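You operate a simulated robot arm through the tools that you are given. There is no shell and no other tool. Be economical: measure what you need, move in short steps, check, and stop when the job is done.

You are at the controls of a simulated two-armed robot. One attempt, no reset.

Task
Take the cap off the blue-capped jar and lay it down on the top of the wooden bench. Then fetch the big block and set it on the shelf over the wooden bench. Then stack the small grey box that says "29" from the top of the cart table on top of the small grey box labelled "75". Do these in the order given. Set down upright: big block.

The check looks at the end state, three seconds after you hand in, the way a careful person would. Anything else that was tipped, shoved, dropped, spilled or broken makes it a failure. A push-on lid holds only when it is set on centred and level and pressed home; a screw cap is set on level and turned clockwise until tight.

Robot
Two 7-joint arms with two-finger parallel grippers on one trunk, on a base that drives. Base frame: it is fixed to the floor where the robot stands at the start and does not move with it; the origin is under the middle of the robot, x ahead of it, y to its left, z up. Lengths are in mm, angles in rad, forces in N, time in s.
The left shoulder is at the start at [22, 174, 1530], the right one opposite. With the tool pointing down near the work surface each hand reaches from about 100 to 300 mm from the robot's upright axis, wherever it stands, measured 20 degrees to its own side. Places, roughly: big block (5x5x6 cm) [500, 0, 900]; shelf over the wooden bench (124x13 cm) [400, 100, 1560]; small grey box [500, -3000, 500]. Payload 3.6 kg a hand.
The tool frame of a hand sits at the grasp point between the pads (the TCP): z along the fingers, y along the line on which they close. The tips reach 30 mm beyond it. The gripper opens to 110 mm. The fingers are 20 mm wide and 10 mm thick; the gripper's body (48 by 112 mm) begins 55 mm behind the TCP.
Orientation is that of the tool frame in the base frame, as a unit quaternion [x, y, z, w]. With the fingers straight down and closing along the base's y, the tool's x points along the base's -x, its y along +y and its z along -z.

Tools
- The arms move only by the tool servo_tool. It takes "left_deltas", "right_deltas" or both (then of equal length, played together; a hand with none holds still); each is a list of rows, each a list of 3 entries, a list of its own where there are three numbers: the shift along the tool's x, y, z in mm, then the turn, a rotation vector about the tool's x, y, z in rad, then the finger opening in mm, from 0 to 110. In form: [[[tx, ty, tz], [wx, wy, wz], fingers], ...]. A call has 1 to 12 rows; each row shifts and turns the commanded pose from where the row before left it, along the tool's axes as they then stand. Each row takes 0.2 s and may step no farther than 50 mm and 0.15 rad from the row before; otherwise, or with a gripper value out of range, the whole call is refused. Where a pose cannot be reached the arm comes as near as it can. A force on the tool above 40 N (or 10 N above the force at the start of the call, whichever is more), or a blocked arm, ends the call early, and 0.2 s more pass. Each finger travels about 153 mm/s and halts on what it meets, pressing with about 36 N; the grip force reading is that of the motor and also rises with nothing between the fingers. The clock runs only during rows and for 0.2 s after the last one: add rows that do not move to give the fingers time. The reply holds the time, the measured pose of the TCP, the force on the tool along the base axes, the opening and the grip force, in the units named above and with some noise, with the torque about the TCP (base axes, N m) and any sound that the robot's microphone picked up.
- Cameras (640 x 400 px; columns grow to the right, rows downward): "scene" is now at [105.8, 27.3, 1736]; the picture's right is [0.19, -0.98, 0.00], its down [-0.35, -0.07, -0.94] and it looks along [0.92, 0.17, -0.35] (base axes); focal length 214 px, centre (320, 200). "left" rides on the left gripper at [72, -17, -103] in its tool frame; the picture's right is [0.23, 0.97, 0.00], its down [-0.76, 0.18, -0.62] and it looks along [-0.61, 0.14, 0.78] (tool axes); focal length 222 px, centre (320, 200). "right" rides on the right gripper at [73, 17, -103] in its tool frame; the picture's right is [-0.23, 0.97, 0.00], its down [-0.76, -0.18, -0.62] and it looks along [-0.61, -0.14, 0.78] (tool axes); focal length 222 px, centre (320, 200). There is no depth. A picture from a camera that has moved, and an enlarged one, comes with that camera's place and axes in the base frame and with its lens. The place of the scene camera against the robot may be out by one fixed shift of up to 18 mm in any direction.
- capture(camera): a new picture of that camera. No time passes.
- slide_trunk(by): slides the trunk up (or, below 0, down) by that many mm; the arms and the scene camera ride with it, the base frame stays. It gives what a move gives, with no picture.
- roll_base(legs): drives the robot by 1 to 6 legs, each [ahead, left, turn to the left] in mm, mm and rad, along the robot's own axes; the way and the turn of a leg run together, so that a leg with both is an arc; at most 1500 mm and 3.142 rad a leg. The arms and the cameras ride along, it lands a little off, and it stops where it bumps. It gives what a move gives.
- head_to(pan, tilt): turns the head with the scene camera to pan (to the left, within 1.501 rad either way) and tilt (down, from -0.506 to 1.204), counted from straight ahead of the robot. It gives what a move gives.
- zoom(camera, box): a new picture of the part [left, top, right, bottom] of that camera's present view, enlarged. No time passes.
- finish_job(): hands the job in; it is judged then, once.

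Work in short steps. Places have to be worked out from the pictures, the camera data and where the tool is seen: move nearer, look again, correct. Check each grasp and each placing, and mend what went wrong. You have 165 turns and 118 pictures in all, those below and enlarged ones among them. Open the grippers and draw the arms clear of the work before you hand the job in, unless the task says otherwise; then end with one line.

The tools are called as name(argument=value, ...) on one line, values as JSON. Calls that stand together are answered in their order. servo_tool: Moves the arms, as the interface text tells. Its arguments: {"type":"object","properties":{"left_deltas":{"type":"array","items":{"type":"array"}},"right_deltas":{"type":"array","items":{"type":"array"}}},"required":[]} The other tools are called the same way: slide_trunk (by) slides the trunk up or down; roll_base (legs) drives the base; head_to (pan, tilt) turns the head that bears the scene camera; capture (camera) takes a picture; zoom (camera, box) takes an enlarged picture of a part of a camera's view; finish_job () hands the job in.

At the start:

```text
time: 0.0
left_eef_pos: [361.0, 308.8, 1767.1]
left_tcp_rot: [0.0, 1.0, 0.0, 0.0]
left_force: [0.1, -0.1, -0.7]
left_torque: [-0.01, 0.0, 0.02]
left_gripper_width: 110.1
left_gripper_force: 0.0
right_eef_pos: [284.5, -21.9, 1749.2]
right_tcp_rot: [0.001, 1.0, 0.001, 0.0]
right_force: [-0.3, 0.4, -0.4]
right_torque: [-0.03, 0.03, 0.01]
right_gripper_width: 110.1
right_gripper_force: 0.1
trunk travel left (down, up): [-644.0, 120.0]
robot x, y, heading: [1.2, -0.8, 0.0]
head pan, tilt: [0.187, 0.361]
```

scene: 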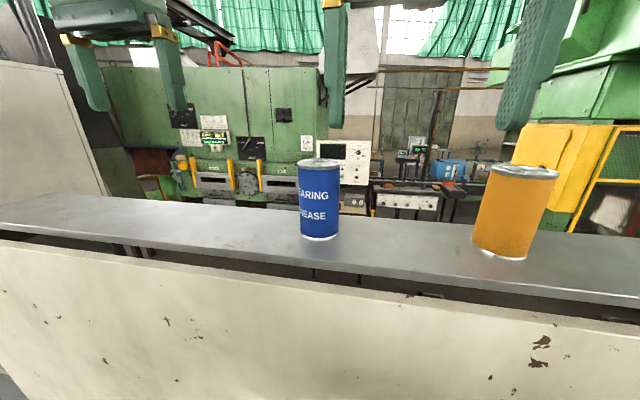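
right: 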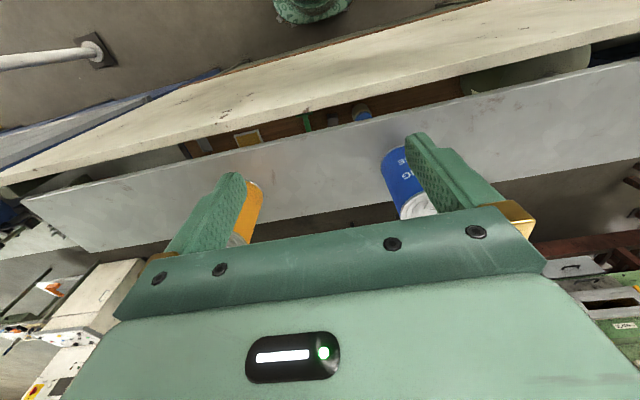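
left: 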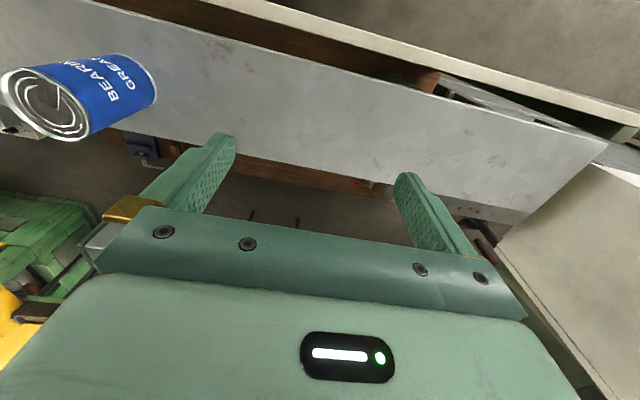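

The shelf with two cans is in view; the bench lies below, hidden. I tilt the head down to find the bench top.

head_to(pan=0.0, tilt=1.1)

capture(camera="scene")

```text
time: 1.1
left_eef_pos: [359.8, 309.4, 1766.5]
left_tcp_rot: [0.001, 1.0, 0.0, 0.0]
left_force: [0.1, 0.0, -0.2]
left_torque: [0.02, 0.04, 0.01]
left_gripper_width: 110.0
left_gripper_force: 0.0
right_eef_pos: [284.1, -22.0, 1748.3]
right_tcp_rot: [0.001, 1.0, 0.002, 0.0]
right_force: [0.5, -1.2, 0.2]
right_torque: [0.01, -0.03, -0.01]
right_gripper_width: 110.1
right_gripper_force: 0.0
trunk travel left (down, up): [-644.0, 120.0]
robot x, y, heading: [-0.1, 2.4, -0.0]
head pan, tilt: [0.0, 1.1]
```

```text
114 pictures are left
camera scene: at [77.5, 10.0, 1675.7], right [0.0, -1.0, 0.0], down [-0.89, 0.0, -0.45], along [0.45, 0.0, -0.89], focal length 214 px, centre (320, 200)
```

scene: 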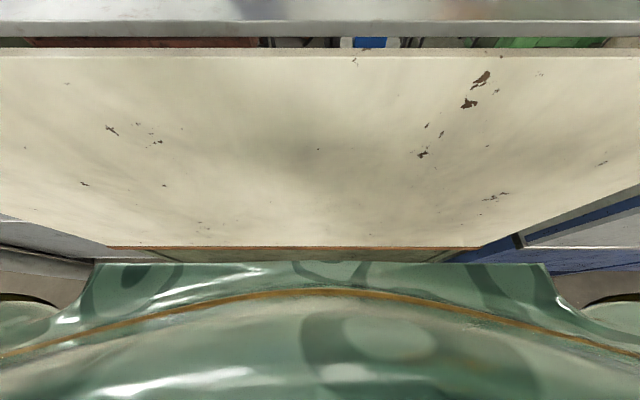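

The beige thing appears to be a vertical panel between me and the bench. I look right and left to understand the layout.

head_to(pan=-1.2, tilt=0.6)

capture(camera="scene")

head_to(pan=1.2, tilt=0.6)

capture(camera="scene")

```text
time: 2.5
left_eef_pos: [360.7, 309.1, 1766.9]
left_tcp_rot: [0.0, 1.0, 0.0, 0.0]
left_force: [0.5, 0.1, 0.4]
left_torque: [0.04, 0.01, -0.01]
left_gripper_width: 110.0
left_gripper_force: 0.1
right_eef_pos: [285.3, -23.2, 1748.8]
right_tcp_rot: [0.001, 1.0, 0.001, 0.0]
right_force: [-0.8, -0.1, -0.3]
right_torque: [0.02, -0.01, -0.05]
right_gripper_width: 110.1
right_gripper_force: 0.1
trunk travel left (down, up): [-644.0, 120.0]
robot x, y, heading: [0.6, -1.0, 0.001]
head pan, tilt: [-1.201, 0.6]
```

```text
113 pictures are left
camera scene: at [46.4, -72.4, 1714.2], right [-0.93, -0.36, 0.0], down [-0.2, 0.53, -0.82], along [0.3, -0.77, -0.57], focal length 214 px, centre (320, 200)
```

scene: 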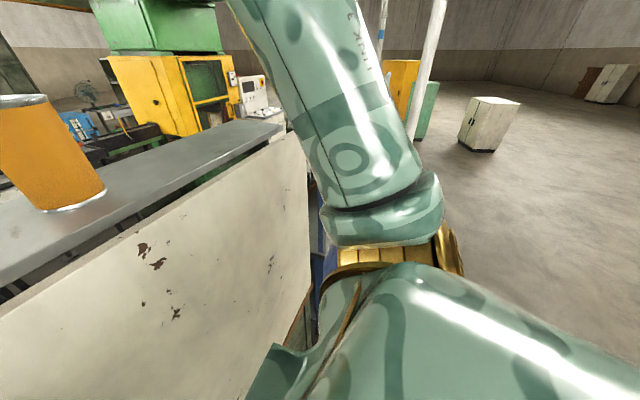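

```text
time: 4.7
left_eef_pos: [359.9, 308.6, 1767.0]
left_tcp_rot: [0.001, 1.0, 0.001, -0.001]
left_force: [0.2, 0.2, 0.6]
left_torque: [-0.04, -0.03, -0.02]
left_gripper_width: 110.2
left_gripper_force: 0.1
right_eef_pos: [282.9, -23.7, 1750.2]
right_tcp_rot: [0.001, 1.0, 0.0, 0.0]
right_force: [-0.3, 0.6, -1.2]
right_torque: [0.01, -0.05, 0.03]
right_gripper_width: 110.1
right_gripper_force: 0.1
trunk travel left (down, up): [-644.0, 120.0]
robot x, y, heading: [3.2, -2.5, -0.003]
head pan, tilt: [1.201, 0.6]
```

```text
112 pictures are left
camera scene: at [46.4, 92.4, 1714.3], right [0.93, -0.36, 0.0], down [-0.2, -0.53, -0.82], along [0.3, 0.77, -0.57], focal length 214 px, centre (320, 200)
```

scene: 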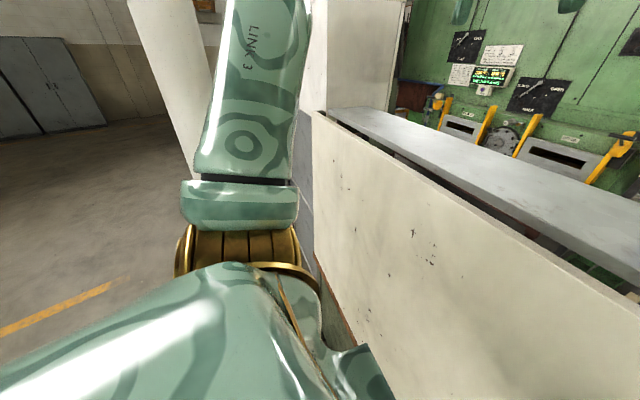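

The panel stands at x≈295 from bench height up to shelf height (z≈1555), so the bench is closed off from this side. I back off and drive right to look round the end of it.

roll_base(legs=[[-350, 0, 0], [0, -1000, 0]])

head_to(pan=0.3, tilt=0.5)

capture(camera="scene")

```text
time: 11.8
left_eef_pos: [6.0, -702.4, 1766.3]
left_tcp_rot: [0.002, 1.0, 0.0, 0.0]
left_force: [0.2, -0.3, 0.2]
left_torque: [0.04, -0.02, 0.0]
left_gripper_width: 110.1
left_gripper_force: 0.0
right_eef_pos: [-73.6, -1034.1, 1749.3]
right_tcp_rot: [0.004, 1.0, 0.001, 0.001]
right_force: [0.1, 0.1, 0.3]
right_torque: [0.01, 0.01, 0.01]
right_gripper_width: 109.8
right_gripper_force: 0.0
trunk travel left (down, up): [-644.0, 120.0]
robot x, y, heading: [-355.7, -1010.0, -0.012]
head pan, tilt: [1.201, 0.6]
```

```text
time: 13.0
left_eef_pos: [6.2, -703.3, 1765.6]
left_tcp_rot: [0.002, 1.0, 0.0, 0.0]
left_force: [0.4, -0.7, 0.3]
left_torque: [-0.02, 0.05, -0.02]
left_gripper_width: 110.1
left_gripper_force: 0.0
right_eef_pos: [-72.1, -1033.8, 1748.8]
right_tcp_rot: [0.003, 1.0, 0.001, 0.001]
right_force: [-0.9, -0.8, -0.3]
right_torque: [0.0, 0.03, 0.01]
right_gripper_width: 110.0
right_gripper_force: 0.0
trunk travel left (down, up): [-644.0, 120.0]
robot x, y, heading: [-357.1, -1008.5, -0.005]
head pan, tilt: [0.3, 0.499]
```

```text
111 pictures are left
camera scene: at [-255.4, -973.0, 1723.3], right [0.29, -0.96, 0.0], down [-0.46, -0.14, -0.88], along [0.84, 0.25, -0.48], focal length 214 px, centre (320, 200)
```

scene: 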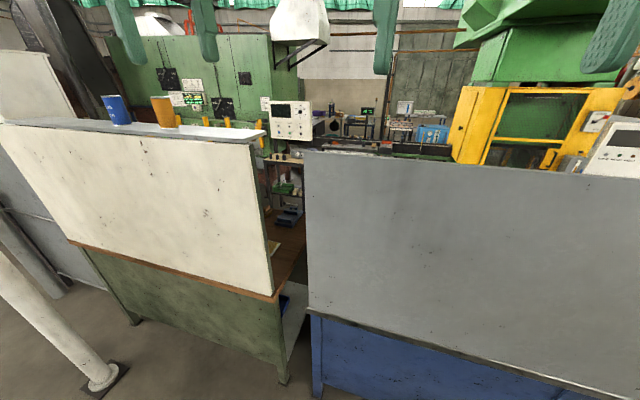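

Two benches with back panels stand in a row: the wooden bench (green) and a blue one to its right. I'm at their backs; I go on right to find the way round.

roll_base(legs=[[-200, 0, 0], [0, -1300, 0]])

head_to(pan=0.0, tilt=0.35)

capture(camera="scene")

head_to(pan=-1.0, tilt=0.45)

capture(camera="scene")

```text
time: 20.8
left_eef_pos: [-205.9, -2007.6, 1765.9]
left_tcp_rot: [0.006, 1.0, 0.0, 0.0]
left_force: [-0.8, 0.7, 0.3]
left_torque: [-0.01, 0.05, 0.01]
left_gripper_width: 110.0
left_gripper_force: 0.0
right_eef_pos: [-287.1, -2339.2, 1749.0]
right_tcp_rot: [0.008, 1.0, 0.001, -0.001]
right_force: [-0.2, -0.4, 0.6]
right_torque: [-0.01, -0.02, 0.0]
right_gripper_width: 109.9
right_gripper_force: 0.0
trunk travel left (down, up): [-644.0, 120.0]
robot x, y, heading: [-569.8, -2313.8, -0.01]
head pan, tilt: [0.3, 0.499]
```

```text
time: 21.6
left_eef_pos: [-205.1, -2009.2, 1766.9]
left_tcp_rot: [0.006, 1.0, 0.0, 0.001]
left_force: [-0.4, -0.3, 0.7]
left_torque: [0.0, 0.01, -0.01]
left_gripper_width: 109.7
left_gripper_force: 0.1
right_eef_pos: [-287.1, -2339.2, 1749.0]
right_tcp_rot: [0.007, 1.0, 0.001, 0.0]
right_force: [0.3, -1.0, -0.3]
right_torque: [0.01, -0.02, 0.0]
right_gripper_width: 110.1
right_gripper_force: 0.1
trunk travel left (down, up): [-644.0, 120.0]
robot x, y, heading: [-572.7, -2312.5, -0.01]
head pan, tilt: [0.0, 0.351]
```

```text
110 pictures are left
camera scene: at [-463.1, -2304.7, 1737.0], right [-0.01, -1.0, 0.0], down [-0.34, 0.0, -0.94], along [0.94, -0.01, -0.34], focal length 214 px, centre (320, 200)
```

scene: 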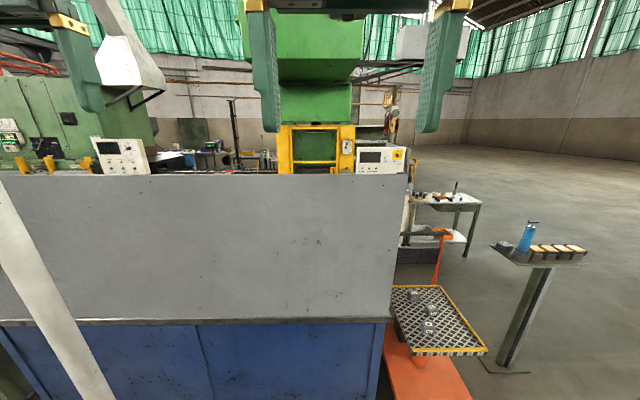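

```text
time: 22.8
left_eef_pos: [-204.8, -2007.5, 1766.9]
left_tcp_rot: [0.006, 1.0, 0.0, 0.001]
left_force: [-0.4, 0.1, 1.4]
left_torque: [0.01, 0.02, -0.03]
left_gripper_width: 110.1
left_gripper_force: 0.0
right_eef_pos: [-286.3, -2339.9, 1749.1]
right_tcp_rot: [0.007, 1.0, 0.002, 0.0]
right_force: [-0.1, -0.4, 0.2]
right_torque: [0.02, 0.01, 0.02]
right_gripper_width: 110.3
right_gripper_force: 0.1
trunk travel left (down, up): [-644.0, 120.0]
robot x, y, heading: [-572.9, -2312.1, -0.012]
head pan, tilt: [-1.0, 0.45]
```

```text
109 pictures are left
camera scene: at [-507.4, -2381.2, 1727.8], right [-0.85, -0.53, 0.0], down [-0.23, 0.37, -0.9], along [0.48, -0.76, -0.44], focal length 214 px, centre (320, 200)
```

scene: 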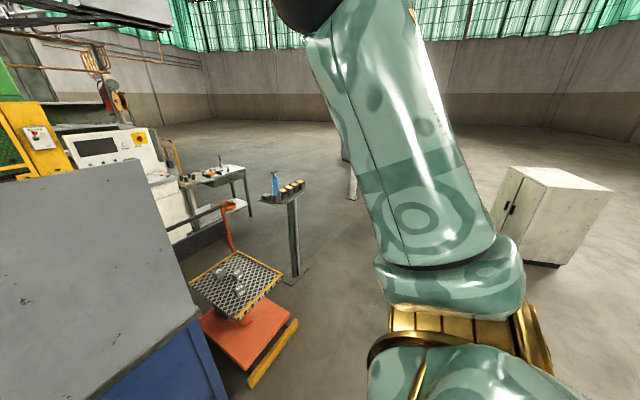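

The cart (orange, with grid top) and a pedestal stand right of the blue bench. I drive round the right side of the pedestal and look at the front side of the benches.

roll_base(legs=[[0, -1150, 0], [0, -1150, 0], [1400, 0, 0], [550, 0, 0]])

head_to(pan=1.3, tilt=0.35)

capture(camera="scene")

```text
time: 43.5
left_eef_pos: [1733.2, -4268.0, 1766.7]
left_tcp_rot: [-0.002, 1.0, 0.0, 0.001]
left_force: [0.0, 0.1, 0.6]
left_torque: [0.01, 0.0, 0.02]
left_gripper_width: 110.2
left_gripper_force: 0.1
right_eef_pos: [1658.3, -4600.7, 1749.1]
right_tcp_rot: [-0.001, 1.0, 0.002, 0.001]
right_force: [-0.2, 0.0, -0.7]
right_torque: [0.0, 0.01, 0.01]
right_gripper_width: 110.1
right_gripper_force: 0.0
trunk travel left (down, up): [-644.0, 120.0]
robot x, y, heading: [1373.9, -4579.1, 0.004]
head pan, tilt: [-1.0, 0.45]
```

```text
time: 45.6
left_eef_pos: [1734.6, -4269.2, 1765.2]
left_tcp_rot: [0.0, 1.0, 0.0, 0.0]
left_force: [-0.7, -0.7, 0.3]
left_torque: [-0.02, -0.02, 0.01]
left_gripper_width: 109.8
left_gripper_force: 0.1
right_eef_pos: [1657.3, -4600.8, 1748.2]
right_tcp_rot: [-0.001, 1.0, 0.001, 0.0]
right_force: [0.1, 0.2, -0.6]
right_torque: [0.02, 0.01, 0.0]
right_gripper_width: 110.3
right_gripper_force: 0.1
trunk travel left (down, up): [-644.0, 120.0]
robot x, y, heading: [1373.9, -4580.6, 0.004]
head pan, tilt: [1.3, 0.351]
```

```text
108 pictures are left
camera scene: at [1413.1, -4479.1, 1737.0], right [0.96, -0.27, 0.0], down [-0.09, -0.33, -0.94], along [0.25, 0.91, -0.34], focal length 214 px, centre (320, 200)
```

scene: 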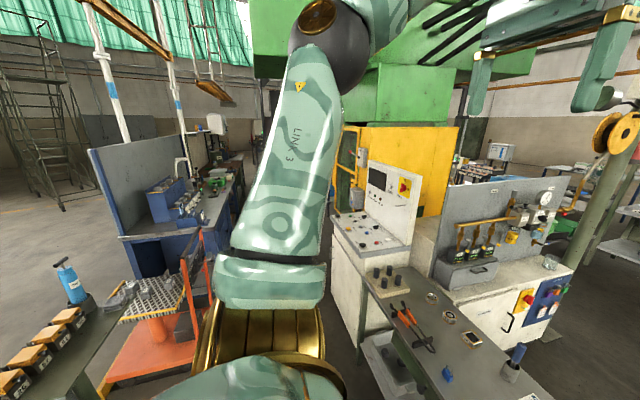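

The aisle lies between the blue bench/cart and the consoles. I turn to face along +y and look.

roll_base(legs=[[0, 0, 1.571]])

head_to(pan=0.0, tilt=0.45)

capture(camera="scene")

```text
time: 49.7
left_eef_pos: [1076.4, -4208.9, 1765.0]
left_tcp_rot: [-0.697, 0.717, 0.0, 0.0]
left_force: [-0.3, 0.4, -0.3]
left_torque: [0.0, 0.0, -0.01]
left_gripper_width: 110.1
left_gripper_force: 0.1
right_eef_pos: [1405.4, -4295.6, 1748.6]
right_tcp_rot: [-0.696, 0.718, 0.0, -0.001]
right_force: [0.4, -0.1, -0.1]
right_torque: [0.01, -0.01, -0.02]
right_gripper_width: 110.1
right_gripper_force: 0.1
trunk travel left (down, up): [-644.0, 120.0]
robot x, y, heading: [1375.0, -4578.7, 1.542]
head pan, tilt: [1.3, 0.351]
```

```text
time: 51.2
left_eef_pos: [1075.2, -4208.4, 1766.5]
left_tcp_rot: [-0.696, 0.718, 0.001, 0.0]
left_force: [0.2, 0.3, 0.1]
left_torque: [0.02, 0.03, 0.04]
left_gripper_width: 109.9
left_gripper_force: 0.1
right_eef_pos: [1406.4, -4295.8, 1749.6]
right_tcp_rot: [-0.696, 0.718, 0.0, 0.0]
right_force: [-0.8, 0.0, -0.4]
right_torque: [0.0, -0.01, 0.03]
right_gripper_width: 110.1
right_gripper_force: 0.0
trunk travel left (down, up): [-644.0, 120.0]
robot x, y, heading: [1375.0, -4582.1, 1.542]
head pan, tilt: [0.0, 0.45]
```

```text
107 pictures are left
camera scene: at [1379.0, -4465.2, 1727.8], right [1.0, -0.03, 0.0], down [-0.01, -0.44, -0.9], along [0.03, 0.9, -0.44], focal length 214 px, centre (320, 200)
```

scene: 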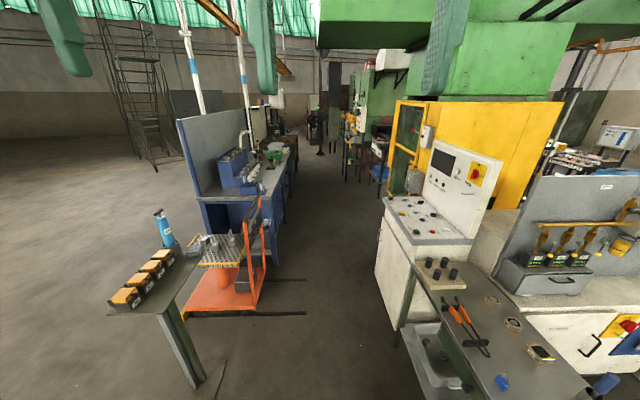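

The aisle between the cart/benches (x≲1050) and consoles (x≳2000) is about 950 mm wide. I drive along it with x≈1500.

roll_base(legs=[[0, -120, 0.029], [1400, 0, 0], [600, 0, 0]])

head_to(pan=0.5, tilt=0.45)

capture(camera="scene")

```text
time: 62.1
left_eef_pos: [1181.3, -2194.7, 1766.5]
left_tcp_rot: [-0.706, 0.708, 0.0, 0.001]
left_force: [-0.8, -0.5, 0.2]
left_torque: [0.0, -0.05, -0.02]
left_gripper_width: 110.0
left_gripper_force: 0.1
right_eef_pos: [1512.6, -2272.9, 1748.8]
right_tcp_rot: [-0.704, 0.71, 0.002, 0.0]
right_force: [0.3, -0.4, 0.7]
right_torque: [0.02, -0.01, 0.04]
right_gripper_width: 110.0
right_gripper_force: 0.0
trunk travel left (down, up): [-644.0, 120.0]
robot x, y, heading: [1487.6, -2554.6, 1.566]
head pan, tilt: [0.0, 0.45]
```

```text
time: 63.0
left_eef_pos: [1181.3, -2194.6, 1765.8]
left_tcp_rot: [-0.705, 0.709, 0.0, -0.001]
left_force: [0.4, 0.8, -0.1]
left_torque: [-0.05, 0.02, 0.0]
left_gripper_width: 109.9
left_gripper_force: 0.1
right_eef_pos: [1512.3, -2271.0, 1748.2]
right_tcp_rot: [-0.705, 0.709, 0.001, 0.0]
right_force: [0.1, 0.0, 0.1]
right_torque: [0.03, 0.0, 0.01]
right_gripper_width: 109.7
right_gripper_force: 0.1
trunk travel left (down, up): [-644.0, 120.0]
robot x, y, heading: [1488.8, -2553.1, 1.572]
head pan, tilt: [0.499, 0.45]
```

```text
106 pictures are left
camera scene: at [1447.5, -2452.7, 1727.8], right [0.88, 0.47, 0.0], down [0.21, -0.38, -0.9], along [-0.43, 0.79, -0.44], focal length 214 px, centre (320, 200)
```

scene: 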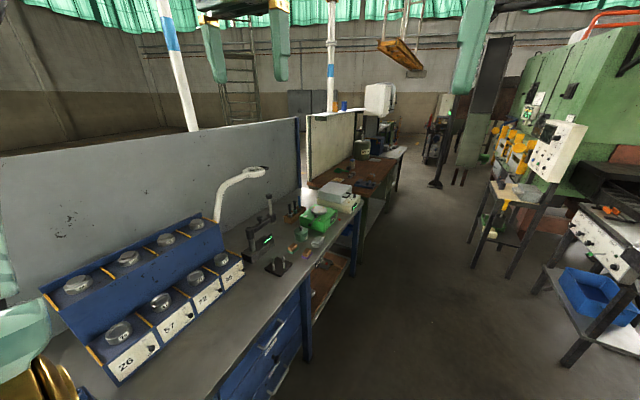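

The blue bench front edge is near x≈1013, wooden bench beyond. I drive on to be in front of the wooden bench and look at it.

roll_base(legs=[[1300, -150, 0], [1000, 0, 0.0], [0, 0, 1.571]])

head_to(pan=0.0, tilt=0.6)

capture(camera="scene")

```text
time: 78.1
left_eef_pos: [1314.0, -573.0, 1765.5]
left_tcp_rot: [1.0, -0.025, 0.001, 0.0]
left_force: [0.0, 0.3, 0.2]
left_torque: [-0.02, 0.01, 0.01]
left_gripper_width: 109.9
left_gripper_force: 0.1
right_eef_pos: [1405.6, -245.4, 1748.6]
right_tcp_rot: [1.0, -0.027, 0.0, 0.001]
right_force: [0.3, 0.6, 0.3]
right_torque: [-0.02, -0.05, 0.0]
right_gripper_width: 110.0
right_gripper_force: 0.0
trunk travel left (down, up): [-644.0, 120.0]
robot x, y, heading: [1685.3, -285.3, 3.09]
head pan, tilt: [0.499, 0.45]
```

```text
time: 79.0
left_eef_pos: [1313.6, -572.5, 1766.5]
left_tcp_rot: [1.0, -0.025, 0.0, 0.0]
left_force: [0.0, -0.6, -0.9]
left_torque: [0.0, 0.02, -0.02]
left_gripper_width: 109.7
left_gripper_force: 0.1
right_eef_pos: [1406.2, -245.4, 1749.1]
right_tcp_rot: [1.0, -0.027, 0.0, 0.001]
right_force: [-0.4, -0.1, 0.2]
right_torque: [0.02, -0.03, 0.0]
right_gripper_width: 109.9
right_gripper_force: 0.1
trunk travel left (down, up): [-644.0, 120.0]
robot x, y, heading: [1691.1, -281.6, 3.093]
head pan, tilt: [0.0, 0.6]
```

```text
105 pictures are left
camera scene: at [1591.1, -268.2, 1714.3], right [0.05, 1.0, 0.0], down [0.56, -0.03, -0.83], along [-0.82, 0.04, -0.56], focal length 214 px, centre (320, 200)
```

scene: 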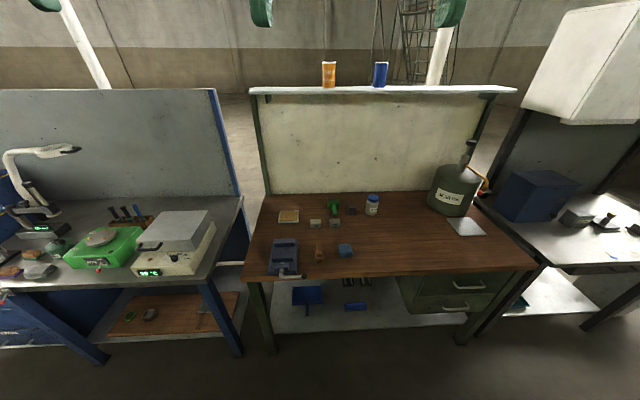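

Now the wooden bench is in full view. I enlarge its top.

zoom(camera="scene", box=[250, 170, 410, 290])

```text
3.33 times, centred on (330, 230) of scene
camera zoom: at [1591.1, -268.2, 1714.3], right [0.05, 1.0, 0.0], down [0.56, -0.03, -0.83], along [-0.82, 0.04, -0.56], focal length 715 px, centre (287, 100)
```

zoom: 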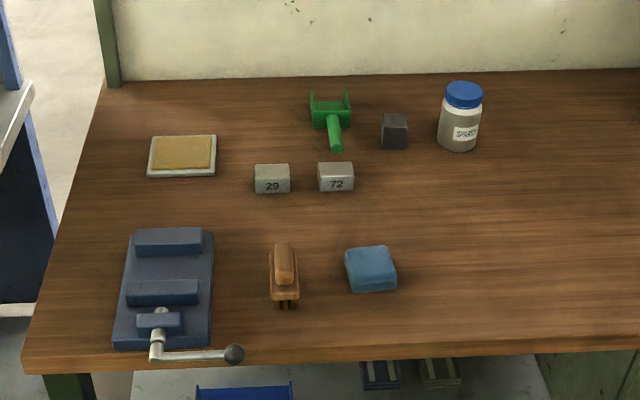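

The target jar is at ≈(535,112), the dark block at ≈(529,-10), with bench top z≈870 and front edge x≈991. I lower the trunk and approach the bench front partway.

slide_trunk(by=-450)

roll_base(legs=[[0, -340, 0.049], [280, 0, 0]])

capture(camera="scene")

```text
refused: -450 is not a number from -400 to 400
```

```text
time: 82.8
left_eef_pos: [1065.8, -255.7, 1768.3]
left_tcp_rot: [1.0, 0.007, -0.001, 0.0]
left_force: [-0.2, -0.5, -1.1]
left_torque: [-0.01, 0.01, -0.02]
left_gripper_width: 110.0
left_gripper_force: 0.0
right_eef_pos: [1136.9, 76.2, 1749.0]
right_tcp_rot: [1.0, 0.006, 0.0, 0.002]
right_force: [0.2, 1.2, 0.5]
right_torque: [-0.01, -0.01, -0.03]
right_gripper_width: 109.9
right_gripper_force: 0.1
trunk travel left (down, up): [-644.0, 120.0]
robot x, y, heading: [1422.1, 53.5, -3.128]
head pan, tilt: [0.0, 0.6]
```

```text
103 pictures are left
camera scene: at [1323.8, 65.7, 1714.4], right [-0.01, 1.0, 0.0], down [0.56, 0.01, -0.83], along [-0.83, -0.01, -0.56], focal length 214 px, centre (320, 200)
```

scene: 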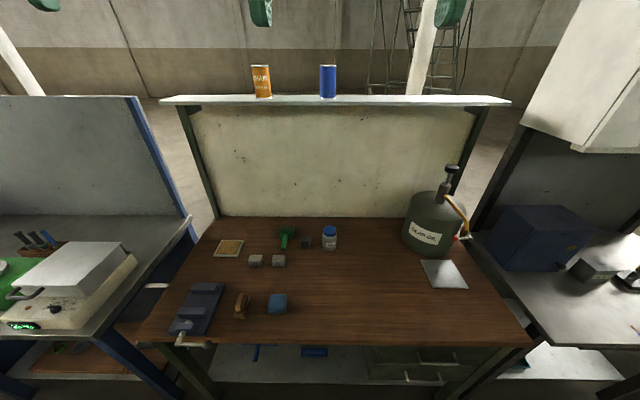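

Trunk down 400 and approach further to x≈1300.

slide_trunk(by=-400)

roll_base(legs=[[110, 0, -0.013]])

capture(camera="scene")

```text
time: 86.6
left_eef_pos: [976.0, -257.9, 1310.5]
left_tcp_rot: [0.997, 0.006, 0.077, -0.001]
left_force: [-0.3, -1.0, 0.3]
left_torque: [-0.02, 0.01, 0.05]
left_gripper_width: 109.9
left_gripper_force: 0.1
right_eef_pos: [1136.4, 75.6, 1350.1]
right_tcp_rot: [1.0, 0.006, -0.001, 0.001]
right_force: [-0.5, 0.1, 0.1]
right_torque: [-0.04, 0.01, 0.04]
right_gripper_width: 110.1
right_gripper_force: 0.0
trunk travel left (down, up): [-244.0, 520.0]
robot x, y, heading: [1420.5, 57.8, -3.132]
head pan, tilt: [0.0, 0.6]
```

```text
time: 87.8
left_eef_pos: [858.9, -253.7, 1310.5]
left_tcp_rot: [0.997, -0.001, 0.078, 0.0]
left_force: [-0.1, -0.2, 0.0]
left_torque: [-0.01, -0.04, 0.02]
left_gripper_width: 110.1
left_gripper_force: 0.1
right_eef_pos: [1024.6, 80.4, 1348.3]
right_tcp_rot: [1.0, -0.001, 0.0, 0.001]
right_force: [0.3, -0.5, 0.0]
right_torque: [0.0, -0.03, -0.02]
right_gripper_width: 110.2
right_gripper_force: 0.1
trunk travel left (down, up): [-244.0, 520.0]
robot x, y, heading: [1307.6, 59.8, -3.142]
head pan, tilt: [0.0, 0.6]
```

```text
102 pictures are left
camera scene: at [1117.0, 66.0, 1309.9], right [0.0, 1.0, 0.0], down [0.57, 0.0, -0.82], along [-0.82, 0.0, -0.57], focal length 214 px, centre (320, 200)
```

scene: 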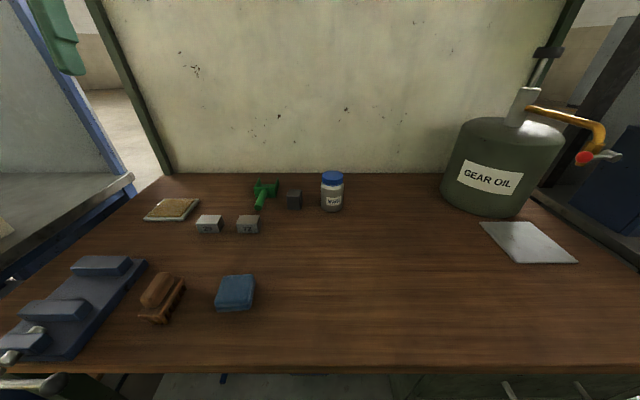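

Trunk's lean brought everything forward. Jar at ≈(540,107), height ≈120 (cap top ≈ z 990). I test the right hand's reach: move toward above the jar.

servo_tool(right_deltas=[[[-45, 0, 15], [0, 0, 0], 110], [[-45, 0, 15], [0, 0, 0], 110], [[-45, 0, 15], [0, 0, 0], 110], [[-45, 0, 15], [0, 0, 0], 110], [[-45, 0, 15], [0, 0, 0], 110], [[-45, 0, 15], [0, 0, 0], 110], [[-45, -3, 15], [0, 0, 0], 110], [[-45, -3, 15], [0, 0, 0], 110], [[0, 0, 0], [0, 0, 0], 110], [[0, 0, 0], [0, 0, 0], 110]])

capture(camera="scene")

```text
time: 90.0
left_eef_pos: [858.5, -253.8, 1311.1]
left_tcp_rot: [0.997, 0.0, 0.077, 0.0]
left_force: [-0.5, 0.0, 0.2]
left_torque: [0.02, 0.01, -0.04]
left_gripper_width: 109.9
left_gripper_force: 0.1
right_eef_pos: [833.0, 90.9, 1253.1]
right_tcp_rot: [1.0, 0.0, 0.0, 0.001]
right_force: [-0.9, 0.0, 0.7]
right_torque: [0.01, -0.04, 0.02]
right_gripper_width: 110.0
right_gripper_force: 0.1
right hand out of reach, approached as far as the arm can: row 4, 5, 6, 7
trunk travel left (down, up): [-244.0, 520.0]
robot x, y, heading: [1309.5, 59.4, -3.141]
head pan, tilt: [0.0, 0.6]
```

```text
101 pictures are left
camera scene: at [1117.3, 65.7, 1310.0], right [0.0, 1.0, 0.0], down [0.57, 0.0, -0.82], along [-0.82, 0.0, -0.57], focal length 214 px, centre (320, 200)
```

scene: 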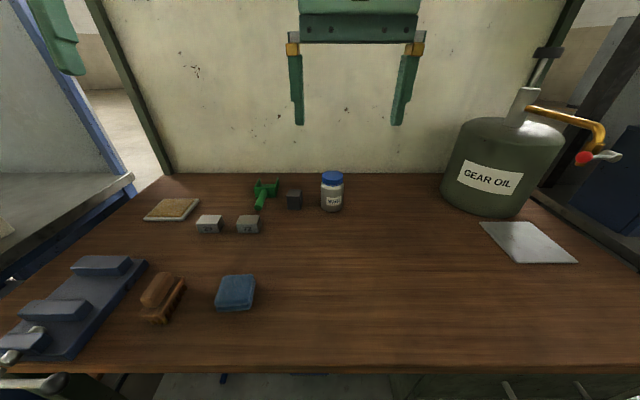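

Right hand reaches x≈833 at this height with tool down. I check how close the base is to the bench by looking down.

head_to(pan=0.0, tilt=1.2)

capture(camera="scene")

```text
time: 91.0
left_eef_pos: [860.4, -253.3, 1310.0]
left_tcp_rot: [0.997, 0.0, 0.076, 0.0]
left_force: [-0.3, 0.6, 0.3]
left_torque: [-0.02, 0.0, -0.02]
left_gripper_width: 110.5
left_gripper_force: 0.0
right_eef_pos: [835.4, 91.2, 1255.6]
right_tcp_rot: [1.0, -0.002, 0.0, 0.001]
right_force: [-0.4, -0.1, -0.7]
right_torque: [0.0, -0.05, 0.0]
right_gripper_width: 110.0
right_gripper_force: 0.1
trunk travel left (down, up): [-244.0, 520.0]
robot x, y, heading: [1306.5, 55.5, -3.147]
head pan, tilt: [0.0, 1.201]
```

```text
100 pictures are left
camera scene: at [1150.3, 65.9, 1265.5], right [0.0, 1.0, 0.0], down [0.93, 0.0, -0.36], along [-0.36, 0.0, -0.93], focal length 214 px, centre (320, 200)
```

scene: 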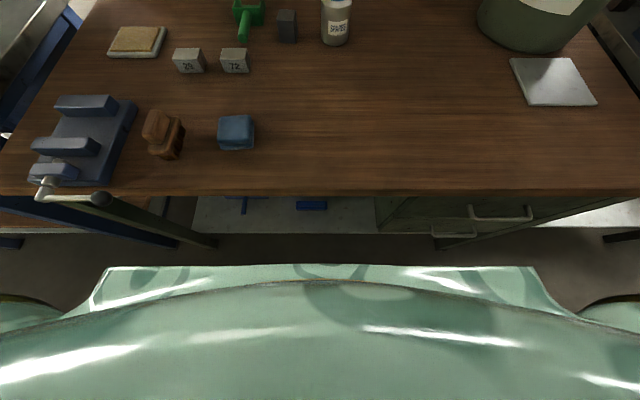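

Base front seems at least ~70 mm from the bench edge. I creep 50 mm ahead, then look at the jar zoomed.

roll_base(legs=[[50, 0, 0]])

head_to(pan=0.0, tilt=0.6)

zoom(camera="scene", box=[240, 150, 400, 250])

```text
time: 92.0
left_eef_pos: [808.2, -251.4, 1310.6]
left_tcp_rot: [0.997, 0.001, 0.077, -0.001]
left_force: [-0.8, -0.5, -1.2]
left_torque: [0.03, -0.05, 0.0]
left_gripper_width: 109.8
left_gripper_force: 0.1
right_eef_pos: [783.0, 91.6, 1255.0]
right_tcp_rot: [1.0, -0.001, 0.001, 0.001]
right_force: [-0.7, 0.1, -0.6]
right_torque: [-0.03, -0.06, -0.02]
right_gripper_width: 109.9
right_gripper_force: 0.0
trunk travel left (down, up): [-244.0, 520.0]
robot x, y, heading: [1256.9, 56.2, 3.137]
head pan, tilt: [0.0, 1.201]
```

```text
time: 93.0
left_eef_pos: [811.1, -252.2, 1312.2]
left_tcp_rot: [0.997, 0.0, 0.077, 0.001]
left_force: [0.6, -0.4, 0.1]
left_torque: [-0.04, -0.01, -0.01]
left_gripper_width: 110.2
left_gripper_force: 0.1
right_eef_pos: [784.9, 91.8, 1253.8]
right_tcp_rot: [1.0, -0.001, 0.0, 0.0]
right_force: [0.2, 0.0, -0.5]
right_torque: [0.02, 0.0, 0.0]
right_gripper_width: 109.7
right_gripper_force: 0.1
trunk travel left (down, up): [-244.0, 520.0]
robot x, y, heading: [1258.5, 56.7, 3.142]
head pan, tilt: [0.0, 0.6]
```

```text
4.00 times, centred on (320, 200) of scene
camera zoom: at [1067.8, 66.1, 1309.9], right [0.0, 1.0, 0.0], down [0.57, 0.0, -0.82], along [-0.82, 0.0, -0.57], focal length 858 px, centre (320, 200)
```

zoom: 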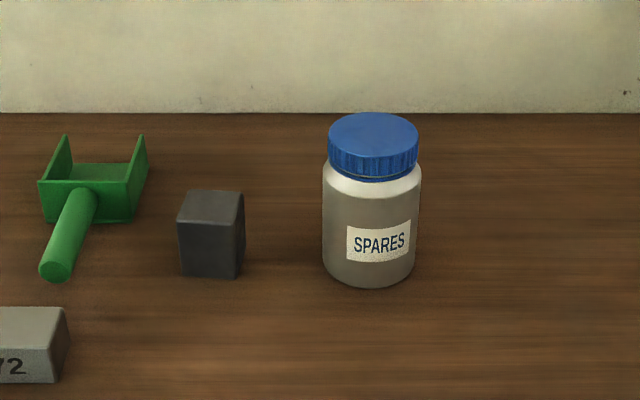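

Jar centre ≈(521,106), body Ø≈78, cap Ø≈68, z≈972–990; it's a ribbed screw cap. It is too far for a top-down twist, so I'll first draw the jar nearer with a tilted right hand. Pitch the right hand now.

servo_tool(right_deltas=[[[0, 0, 0], [0, -0.15, 0], 110], [[0, 0, 0], [0, -0.15, 0], 110], [[0, 0, 0], [0, -0.15, 0], 110], [[0, 0, 0], [0, -0.15, 0], 110], [[0, 0, 0], [0, -0.15, 0], 110], [[0, 0, 0], [0, -0.15, 0], 110], [[0, 0, 0], [0, -0.15, 0], 110], [[0, 0, 0], [0, 0, 0], 110]])

```text
time: 94.8
left_eef_pos: [810.5, -253.7, 1312.0]
left_tcp_rot: [0.997, -0.001, 0.077, 0.0]
left_force: [0.1, 0.2, -0.6]
left_torque: [-0.03, -0.01, -0.01]
left_gripper_width: 109.9
left_gripper_force: 0.1
right_eef_pos: [784.2, 92.5, 1254.1]
right_tcp_rot: [0.865, -0.001, -0.501, 0.001]
right_force: [0.0, 0.7, 0.3]
right_torque: [-0.02, 0.02, 0.02]
right_gripper_width: 110.1
right_gripper_force: 0.2
trunk travel left (down, up): [-244.0, 520.0]
robot x, y, heading: [1255.3, 55.8, 3.142]
head pan, tilt: [0.0, 0.6]
```

Tilt is right (60°). Move to pre-grasp at about (650,106,960).

servo_tool(right_deltas=[[[26.9, -2, 37.5], [0, 0, 0], 110], [[26.9, -2, 37.5], [0, 0, 0], 110], [[26.9, -2, 37.5], [0, 0, 0], 110], [[26.9, -2, 37.5], [0, 0, 0], 110], [[26.9, -2, 37.5], [0, 0, 0], 110], [[26.9, -2, 37.5], [0, 0, 0], 110], [[26.9, -2, 37.5], [0, 0, 0], 110], [[0, 0, 0], [0, 0, 0], 110]])

capture(camera="scene")

capture(camera="right")

```text
time: 96.6
left_eef_pos: [810.6, -252.1, 1309.9]
left_tcp_rot: [0.997, 0.0, 0.077, 0.0]
left_force: [0.7, -0.1, 0.4]
left_torque: [0.02, -0.02, 0.0]
left_gripper_width: 110.0
left_gripper_force: 0.0
right_eef_pos: [648.8, 104.9, 959.6]
right_tcp_rot: [0.865, -0.001, -0.502, 0.001]
right_force: [-0.3, -0.1, -0.6]
right_torque: [-0.03, -0.01, 0.0]
right_gripper_width: 110.0
right_gripper_force: 0.0
trunk travel left (down, up): [-244.0, 520.0]
robot x, y, heading: [1259.1, 54.1, 3.134]
head pan, tilt: [0.0, 0.6]
```

```text
98 pictures are left
camera scene: at [1068.8, 66.2, 1310.3], right [0.0, 1.0, 0.0], down [0.56, 0.0, -0.83], along [-0.83, 0.0, -0.56], focal length 214 px, centre (320, 200)
```

scene: 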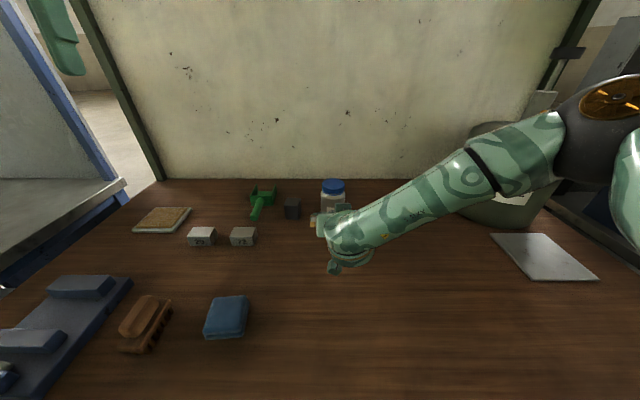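

```text
97 pictures are left
camera right: at [774.0, 88.6, 948.3], right [-0.11, -0.97, 0.2], down [0.16, 0.18, 0.97], along [-0.98, 0.14, 0.14], focal length 222 px, centre (320, 200)
```

right: 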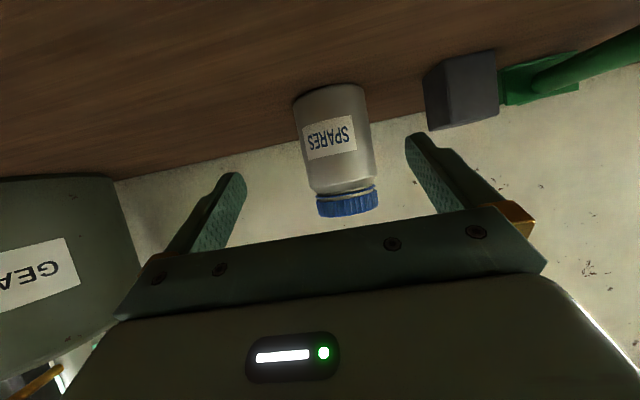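

The hand camera puts the jar at y≈94 (scene camera offset ≈12 mm) and x≈535. I approach partway and recheck.

servo_tool(right_deltas=[[[-1.5, 5.5, 33], [0, 0, 0], 110], [[-1.5, 5.5, 33], [0, 0, 0], 110], [[0, 0, 0], [0, 0, 0], 110]])

capture(camera="right")

```text
time: 97.4
left_eef_pos: [811.3, -252.1, 1311.2]
left_tcp_rot: [0.997, 0.0, 0.076, 0.0]
left_force: [0.7, 0.0, 0.1]
left_torque: [0.02, 0.02, 0.0]
left_gripper_width: 110.0
left_gripper_force: 0.1
right_eef_pos: [592.7, 93.9, 930.7]
right_tcp_rot: [0.865, -0.001, -0.501, 0.001]
right_force: [-0.1, 0.7, 0.1]
right_torque: [-0.01, 0.02, 0.03]
right_gripper_width: 109.7
right_gripper_force: 0.1
trunk travel left (down, up): [-244.0, 520.0]
robot x, y, heading: [1258.4, 57.1, 3.138]
head pan, tilt: [0.0, 0.6]
```

```text
96 pictures are left
camera right: at [717.1, 77.3, 919.7], right [-0.11, -0.97, 0.2], down [0.16, 0.18, 0.97], along [-0.98, 0.14, 0.14], focal length 222 px, centre (320, 200)
```

right: 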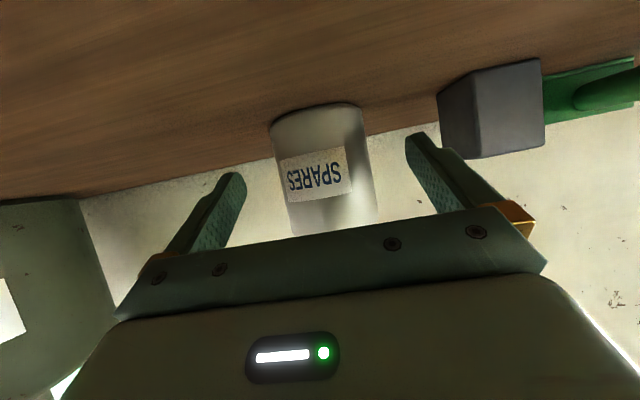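

Aligned in y. Advance to x≈525, z≈925 and close on the jar body.

servo_tool(right_deltas=[[[-10, 0, 20.5], [0, 0, 0], 110], [[-10, 0, 20.5], [0, 0, 0], 110], [[-10, 0, 20.5], [0, 0, 0], 110], [[0, 0, 0], [0, 0, 0], 110], [[0, 0, 0], [0, 0, 0], 70], [[0, 0, 0], [0, 0, 0], 60], [[0, 0, 0], [0, 0, 0], 60], [[0, 0, 0], [0, 0, 0], 60]])

capture(camera="right")

```text
time: 99.2
left_eef_pos: [810.6, -252.6, 1311.4]
left_tcp_rot: [0.997, -0.001, 0.077, 0.0]
left_force: [0.1, 0.5, 0.7]
left_torque: [0.0, 0.0, -0.01]
left_gripper_width: 109.8
left_gripper_force: 0.1
right_eef_pos: [524.2, 94.8, 924.7]
right_tcp_rot: [0.866, -0.002, -0.501, 0.0]
right_force: [1.3, 0.3, -0.3]
right_torque: [0.03, -0.01, -0.01]
right_gripper_width: 69.7
right_gripper_force: 36.5
trunk travel left (down, up): [-244.0, 520.0]
robot x, y, heading: [1255.4, 58.5, 3.142]
head pan, tilt: [0.0, 0.6]
```

```text
95 pictures are left
camera right: at [649.1, 78.2, 913.3], right [-0.11, -0.97, 0.2], down [0.16, 0.18, 0.97], along [-0.98, 0.14, 0.14], focal length 222 px, centre (320, 200)
```

right: 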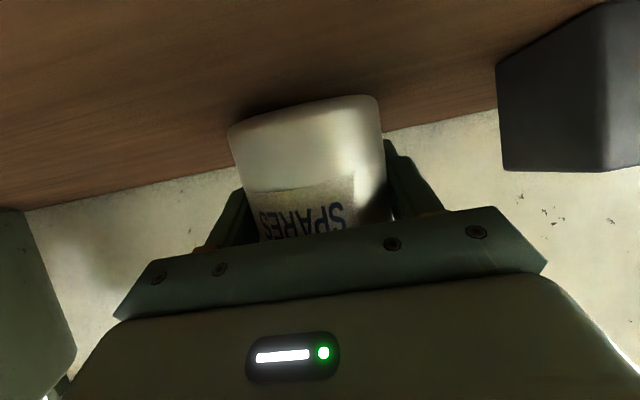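

Jar gripped (Ø≈70). I lift 25 mm, draw it nearer to about (760,40), still a little above the bench, to be lowered next.

servo_tool(right_deltas=[[[-10.8, 0, -6.2], [0, 0, 0], 60], [[-10.9, 0, -6.3], [0, 0, 0], 60], [[19.5, 9, -34], [0, 0, 0], 60], [[19.5, 9, -34], [0, 0, 0], 60], [[19.5, 9, -34], [0, 0, 0], 60], [[19.5, 9, -34], [0, 0, 0], 60], [[19.5, 9, -34], [0, 0, 0], 60], [[19.5, 9, -34], [0, 0, 0], 60], [[0, 0, 0], [0, 0, 0], 60]])

capture(camera="scene")

```text
time: 101.2
left_eef_pos: [808.9, -252.3, 1310.0]
left_tcp_rot: [0.997, 0.0, 0.077, 0.0]
left_force: [0.1, 0.0, -0.3]
left_torque: [0.01, -0.02, 0.02]
left_gripper_width: 110.0
left_gripper_force: 0.0
right_eef_pos: [759.3, 40.1, 949.9]
right_tcp_rot: [0.865, -0.001, -0.501, 0.002]
right_force: [-0.8, 0.4, 0.2]
right_torque: [0.03, -0.01, -0.02]
right_gripper_width: 71.2
right_gripper_force: 36.4
trunk travel left (down, up): [-244.0, 520.0]
robot x, y, heading: [1259.4, 54.2, 3.141]
head pan, tilt: [0.0, 0.6]
```

```text
94 pictures are left
camera scene: at [1067.3, 66.6, 1309.9], right [0.0, 1.0, 0.0], down [0.57, 0.0, -0.82], along [-0.82, 0.0, -0.57], focal length 214 px, centre (320, 200)
```

scene: 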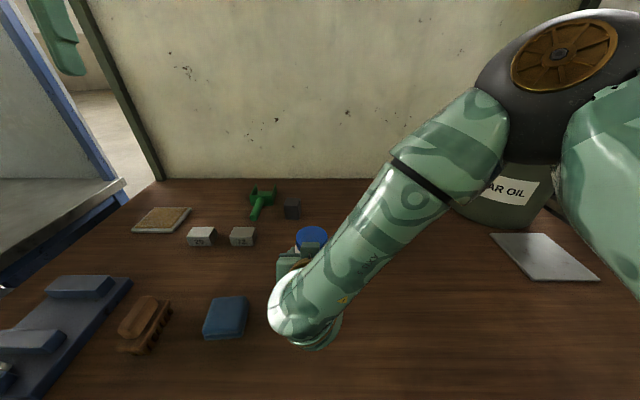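

Now lower the jar 25 mm back onto the bench.

servo_tool(right_deltas=[[[8.7, 0, 5], [0, 0, 0], 60], [[8.7, 0, 5], [0, 0, 0], 60], [[3.5, 0, 2], [0, 0, 0], 60], [[0.9, 0, 0.5], [0, 0, 0], 60], [[0, 0, 0], [0, 0, 0], 60]])

```text
time: 102.4
left_eef_pos: [812.0, -253.3, 1312.3]
left_tcp_rot: [0.997, 0.0, 0.076, 0.0]
left_force: [-0.6, -1.1, 0.6]
left_torque: [0.02, -0.01, -0.01]
left_gripper_width: 110.0
left_gripper_force: 0.0
right_eef_pos: [759.1, 39.2, 926.5]
right_tcp_rot: [0.864, -0.001, -0.503, 0.001]
right_force: [-2.7, -3.7, 25.0]
right_torque: [-0.08, 0.32, -0.08]
right_gripper_width: 70.8
right_gripper_force: 36.0
trunk travel left (down, up): [-244.0, 520.0]
robot x, y, heading: [1258.7, 57.2, -3.143]
head pan, tilt: [0.0, 0.6]
```

The jar rests on the bench (contact felt). Now straighten the left hand and bring it over the cap, high.

servo_tool(right_deltas=[[[-0.8, 0, -0.5], [0, 0, 0], 60], [[0, 0, 0], [0, 0, 0], 60], [[0, 0, 0], [0, 0, 0], 60], [[0, 0, 0], [0, 0, 0], 60], [[0, 0, 0], [0, 0, 0], 60], [[0, 0, 0], [0, 0, 0], 60], [[0, 0, 0], [0, 0, 0], 60], [[0, 0, 0], [0, 0, 0], 60], [[0, 0, 0], [0, 0, 0], 60]], left_deltas=[[[0, 0, 0], [0, -0.077, 0], 110], [[0, 0, 0], [0, -0.077, 0], 110], [[-8, -41.5, 15], [0, 0, 0], 110], [[-8, -41.5, 15], [0, 0, 0], 110], [[-8, -41.5, 15], [0, 0, 0], 110], [[-8, -41.5, 15], [0, 0, 0], 110], [[-8, -41.5, 15], [0, 0, 0], 110], [[-8, -41.5, 15], [0, 0, 0], 110], [[-8, -41.5, 15], [0, 0, 0], 110]])

capture(camera="left")

capture(camera="scene")

```text
time: 104.4
left_eef_pos: [754.2, 39.3, 1205.5]
left_tcp_rot: [1.0, 0.002, 0.0, 0.001]
left_force: [-0.7, 0.2, -0.1]
left_torque: [-0.01, 0.01, -0.02]
left_gripper_width: 110.3
left_gripper_force: 0.0
right_eef_pos: [760.1, 41.6, 926.2]
right_tcp_rot: [0.865, -0.001, -0.502, 0.0]
right_force: [3.4, -1.0, 12.4]
right_torque: [0.07, 0.09, 0.14]
right_gripper_width: 70.6
right_gripper_force: 35.6
trunk travel left (down, up): [-244.0, 520.0]
robot x, y, heading: [1258.8, 54.8, 3.146]
head pan, tilt: [0.0, 0.6]
```

```text
93 pictures are left
camera left: at [827.4, 55.3, 1308.3], right [0.23, -0.97, 0.0], down [-0.76, -0.18, 0.62], along [-0.61, -0.14, -0.78], focal length 222 px, centre (320, 200)
```

left: 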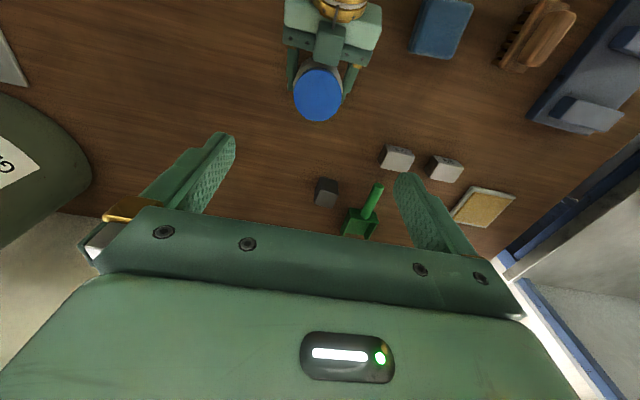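

```text
92 pictures are left
camera scene: at [1069.3, 66.7, 1310.3], right [0.0, 1.0, 0.0], down [0.56, 0.0, -0.83], along [-0.83, 0.0, -0.56], focal length 214 px, centre (320, 200)
```

scene: 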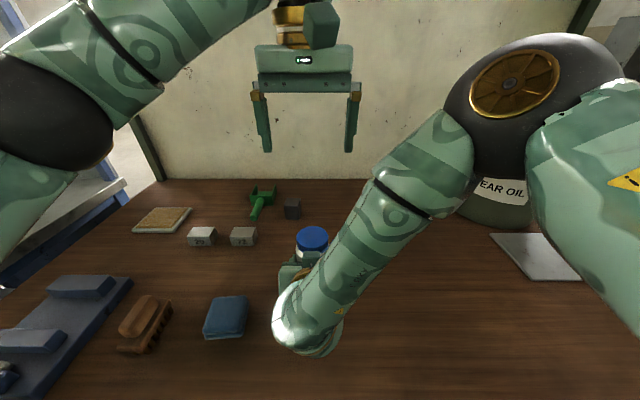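

The left camera gives the cap centre at (753,40), just below the left TCP. Pre-rotate 0.5 rad clockwise, narrow the fingers to 86 and descend onto the cap.

servo_tool(left_deltas=[[[0, 0, 0], [0, 0, 0.125], 86], [[0, 0, 0], [0, 0, 0.125], 86], [[0, 0, 0], [0, 0, 0.125], 86], [[0, 0, 0], [0, 0, 0.125], 86], [[0, 0, 45], [0, 0, 0], 86], [[0, 0, 45], [0, 0, 0], 86], [[0, 0, 45], [0, 0, 0], 86], [[0, 0, 0], [0, 0, 0], 86]])

capture(camera="left")

capture(camera="scene")

```text
time: 106.2
left_eef_pos: [757.8, 37.5, 1069.5]
left_tcp_rot: [0.969, -0.247, -0.001, 0.0]
left_force: [-0.5, 0.5, 0.0]
left_torque: [-0.02, 0.0, 0.0]
left_gripper_width: 86.0
left_gripper_force: 0.1
right_eef_pos: [759.7, 40.9, 926.3]
right_tcp_rot: [0.865, -0.001, -0.502, 0.001]
right_force: [0.8, 2.0, 7.0]
right_torque: [0.1, 0.08, -0.03]
right_gripper_width: 70.7
right_gripper_force: 35.6
trunk travel left (down, up): [-244.0, 520.0]
robot x, y, heading: [1261.5, 57.8, 3.142]
head pan, tilt: [0.0, 0.6]
```

```text
91 pictures are left
camera left: at [828.8, 17.8, 1170.8], right [-0.27, -0.96, 0.0], down [-0.75, 0.21, 0.62], along [-0.6, 0.17, -0.78], focal length 222 px, centre (320, 200)
```

left: 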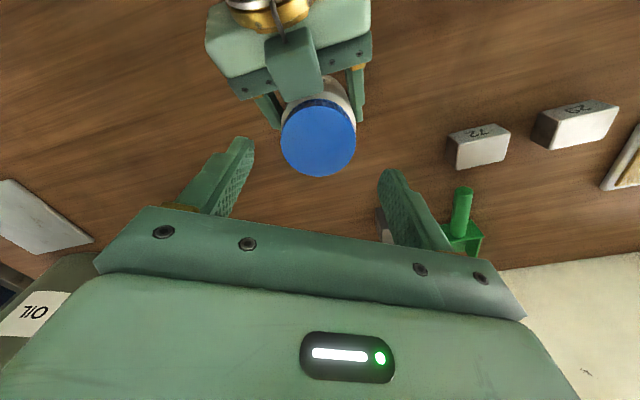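

```text
90 pictures are left
camera scene: at [1068.7, 66.4, 1310.2], right [0.0, 1.0, 0.0], down [0.56, 0.0, -0.83], along [-0.83, 0.0, -0.56], focal length 214 px, centre (320, 200)
```

scene: 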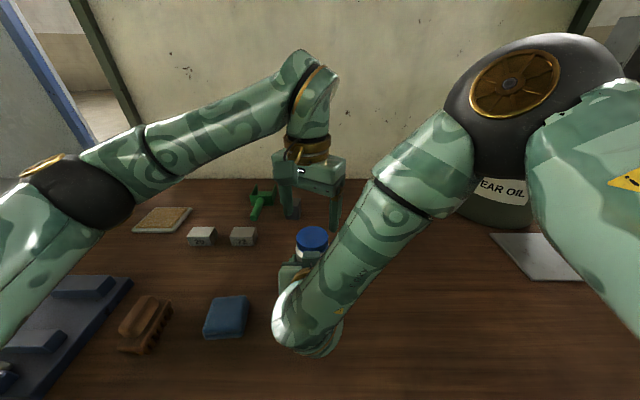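

Cap centre confirmed at (753,39), top z≈990. Correct 4 mm and descend to TCP z≈1002, then close.

servo_tool(left_deltas=[[[-4.5, 0, 22], [0, 0, 0], 86], [[0, 0, 22], [0, 0, 0], 86], [[0, 0, 23], [0, 0, 0], 86], [[0, 0, 0], [0, 0, 0], 86], [[0, 0, 0], [0, 0, 0], 55], [[0, 0, 0], [0, 0, 0], 55], [[0, 0, 0], [0, 0, 0], 55]])

capture(camera="left")

```text
time: 107.8
left_eef_pos: [751.1, 40.1, 1002.4]
left_tcp_rot: [0.969, -0.248, 0.0, 0.0]
left_force: [3.8, 9.4, 0.3]
left_torque: [0.24, 0.05, -0.02]
left_gripper_width: 62.3
left_gripper_force: 36.1
right_eef_pos: [759.5, 40.7, 926.1]
right_tcp_rot: [0.865, 0.0, -0.501, 0.001]
right_force: [-4.6, -7.9, 4.9]
right_torque: [0.35, -0.17, 0.08]
right_gripper_width: 71.1
right_gripper_force: 35.9
trunk travel left (down, up): [-244.0, 520.0]
robot x, y, heading: [1259.2, 54.9, 3.138]
head pan, tilt: [0.0, 0.6]
```

```text
89 pictures are left
camera left: at [823.2, 19.7, 1106.2], right [-0.27, -0.96, 0.0], down [-0.75, 0.21, 0.62], along [-0.6, 0.17, -0.78], focal length 222 px, centre (320, 200)
```

left: 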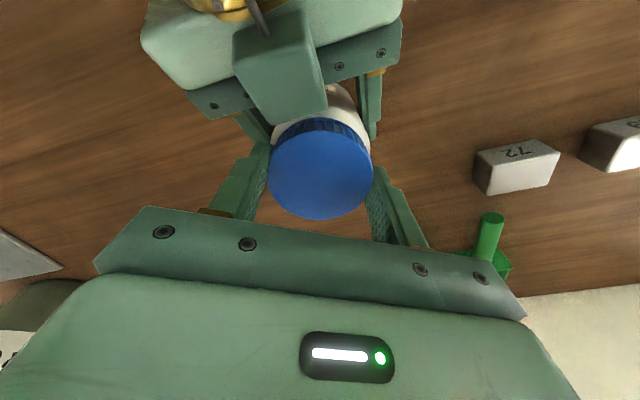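

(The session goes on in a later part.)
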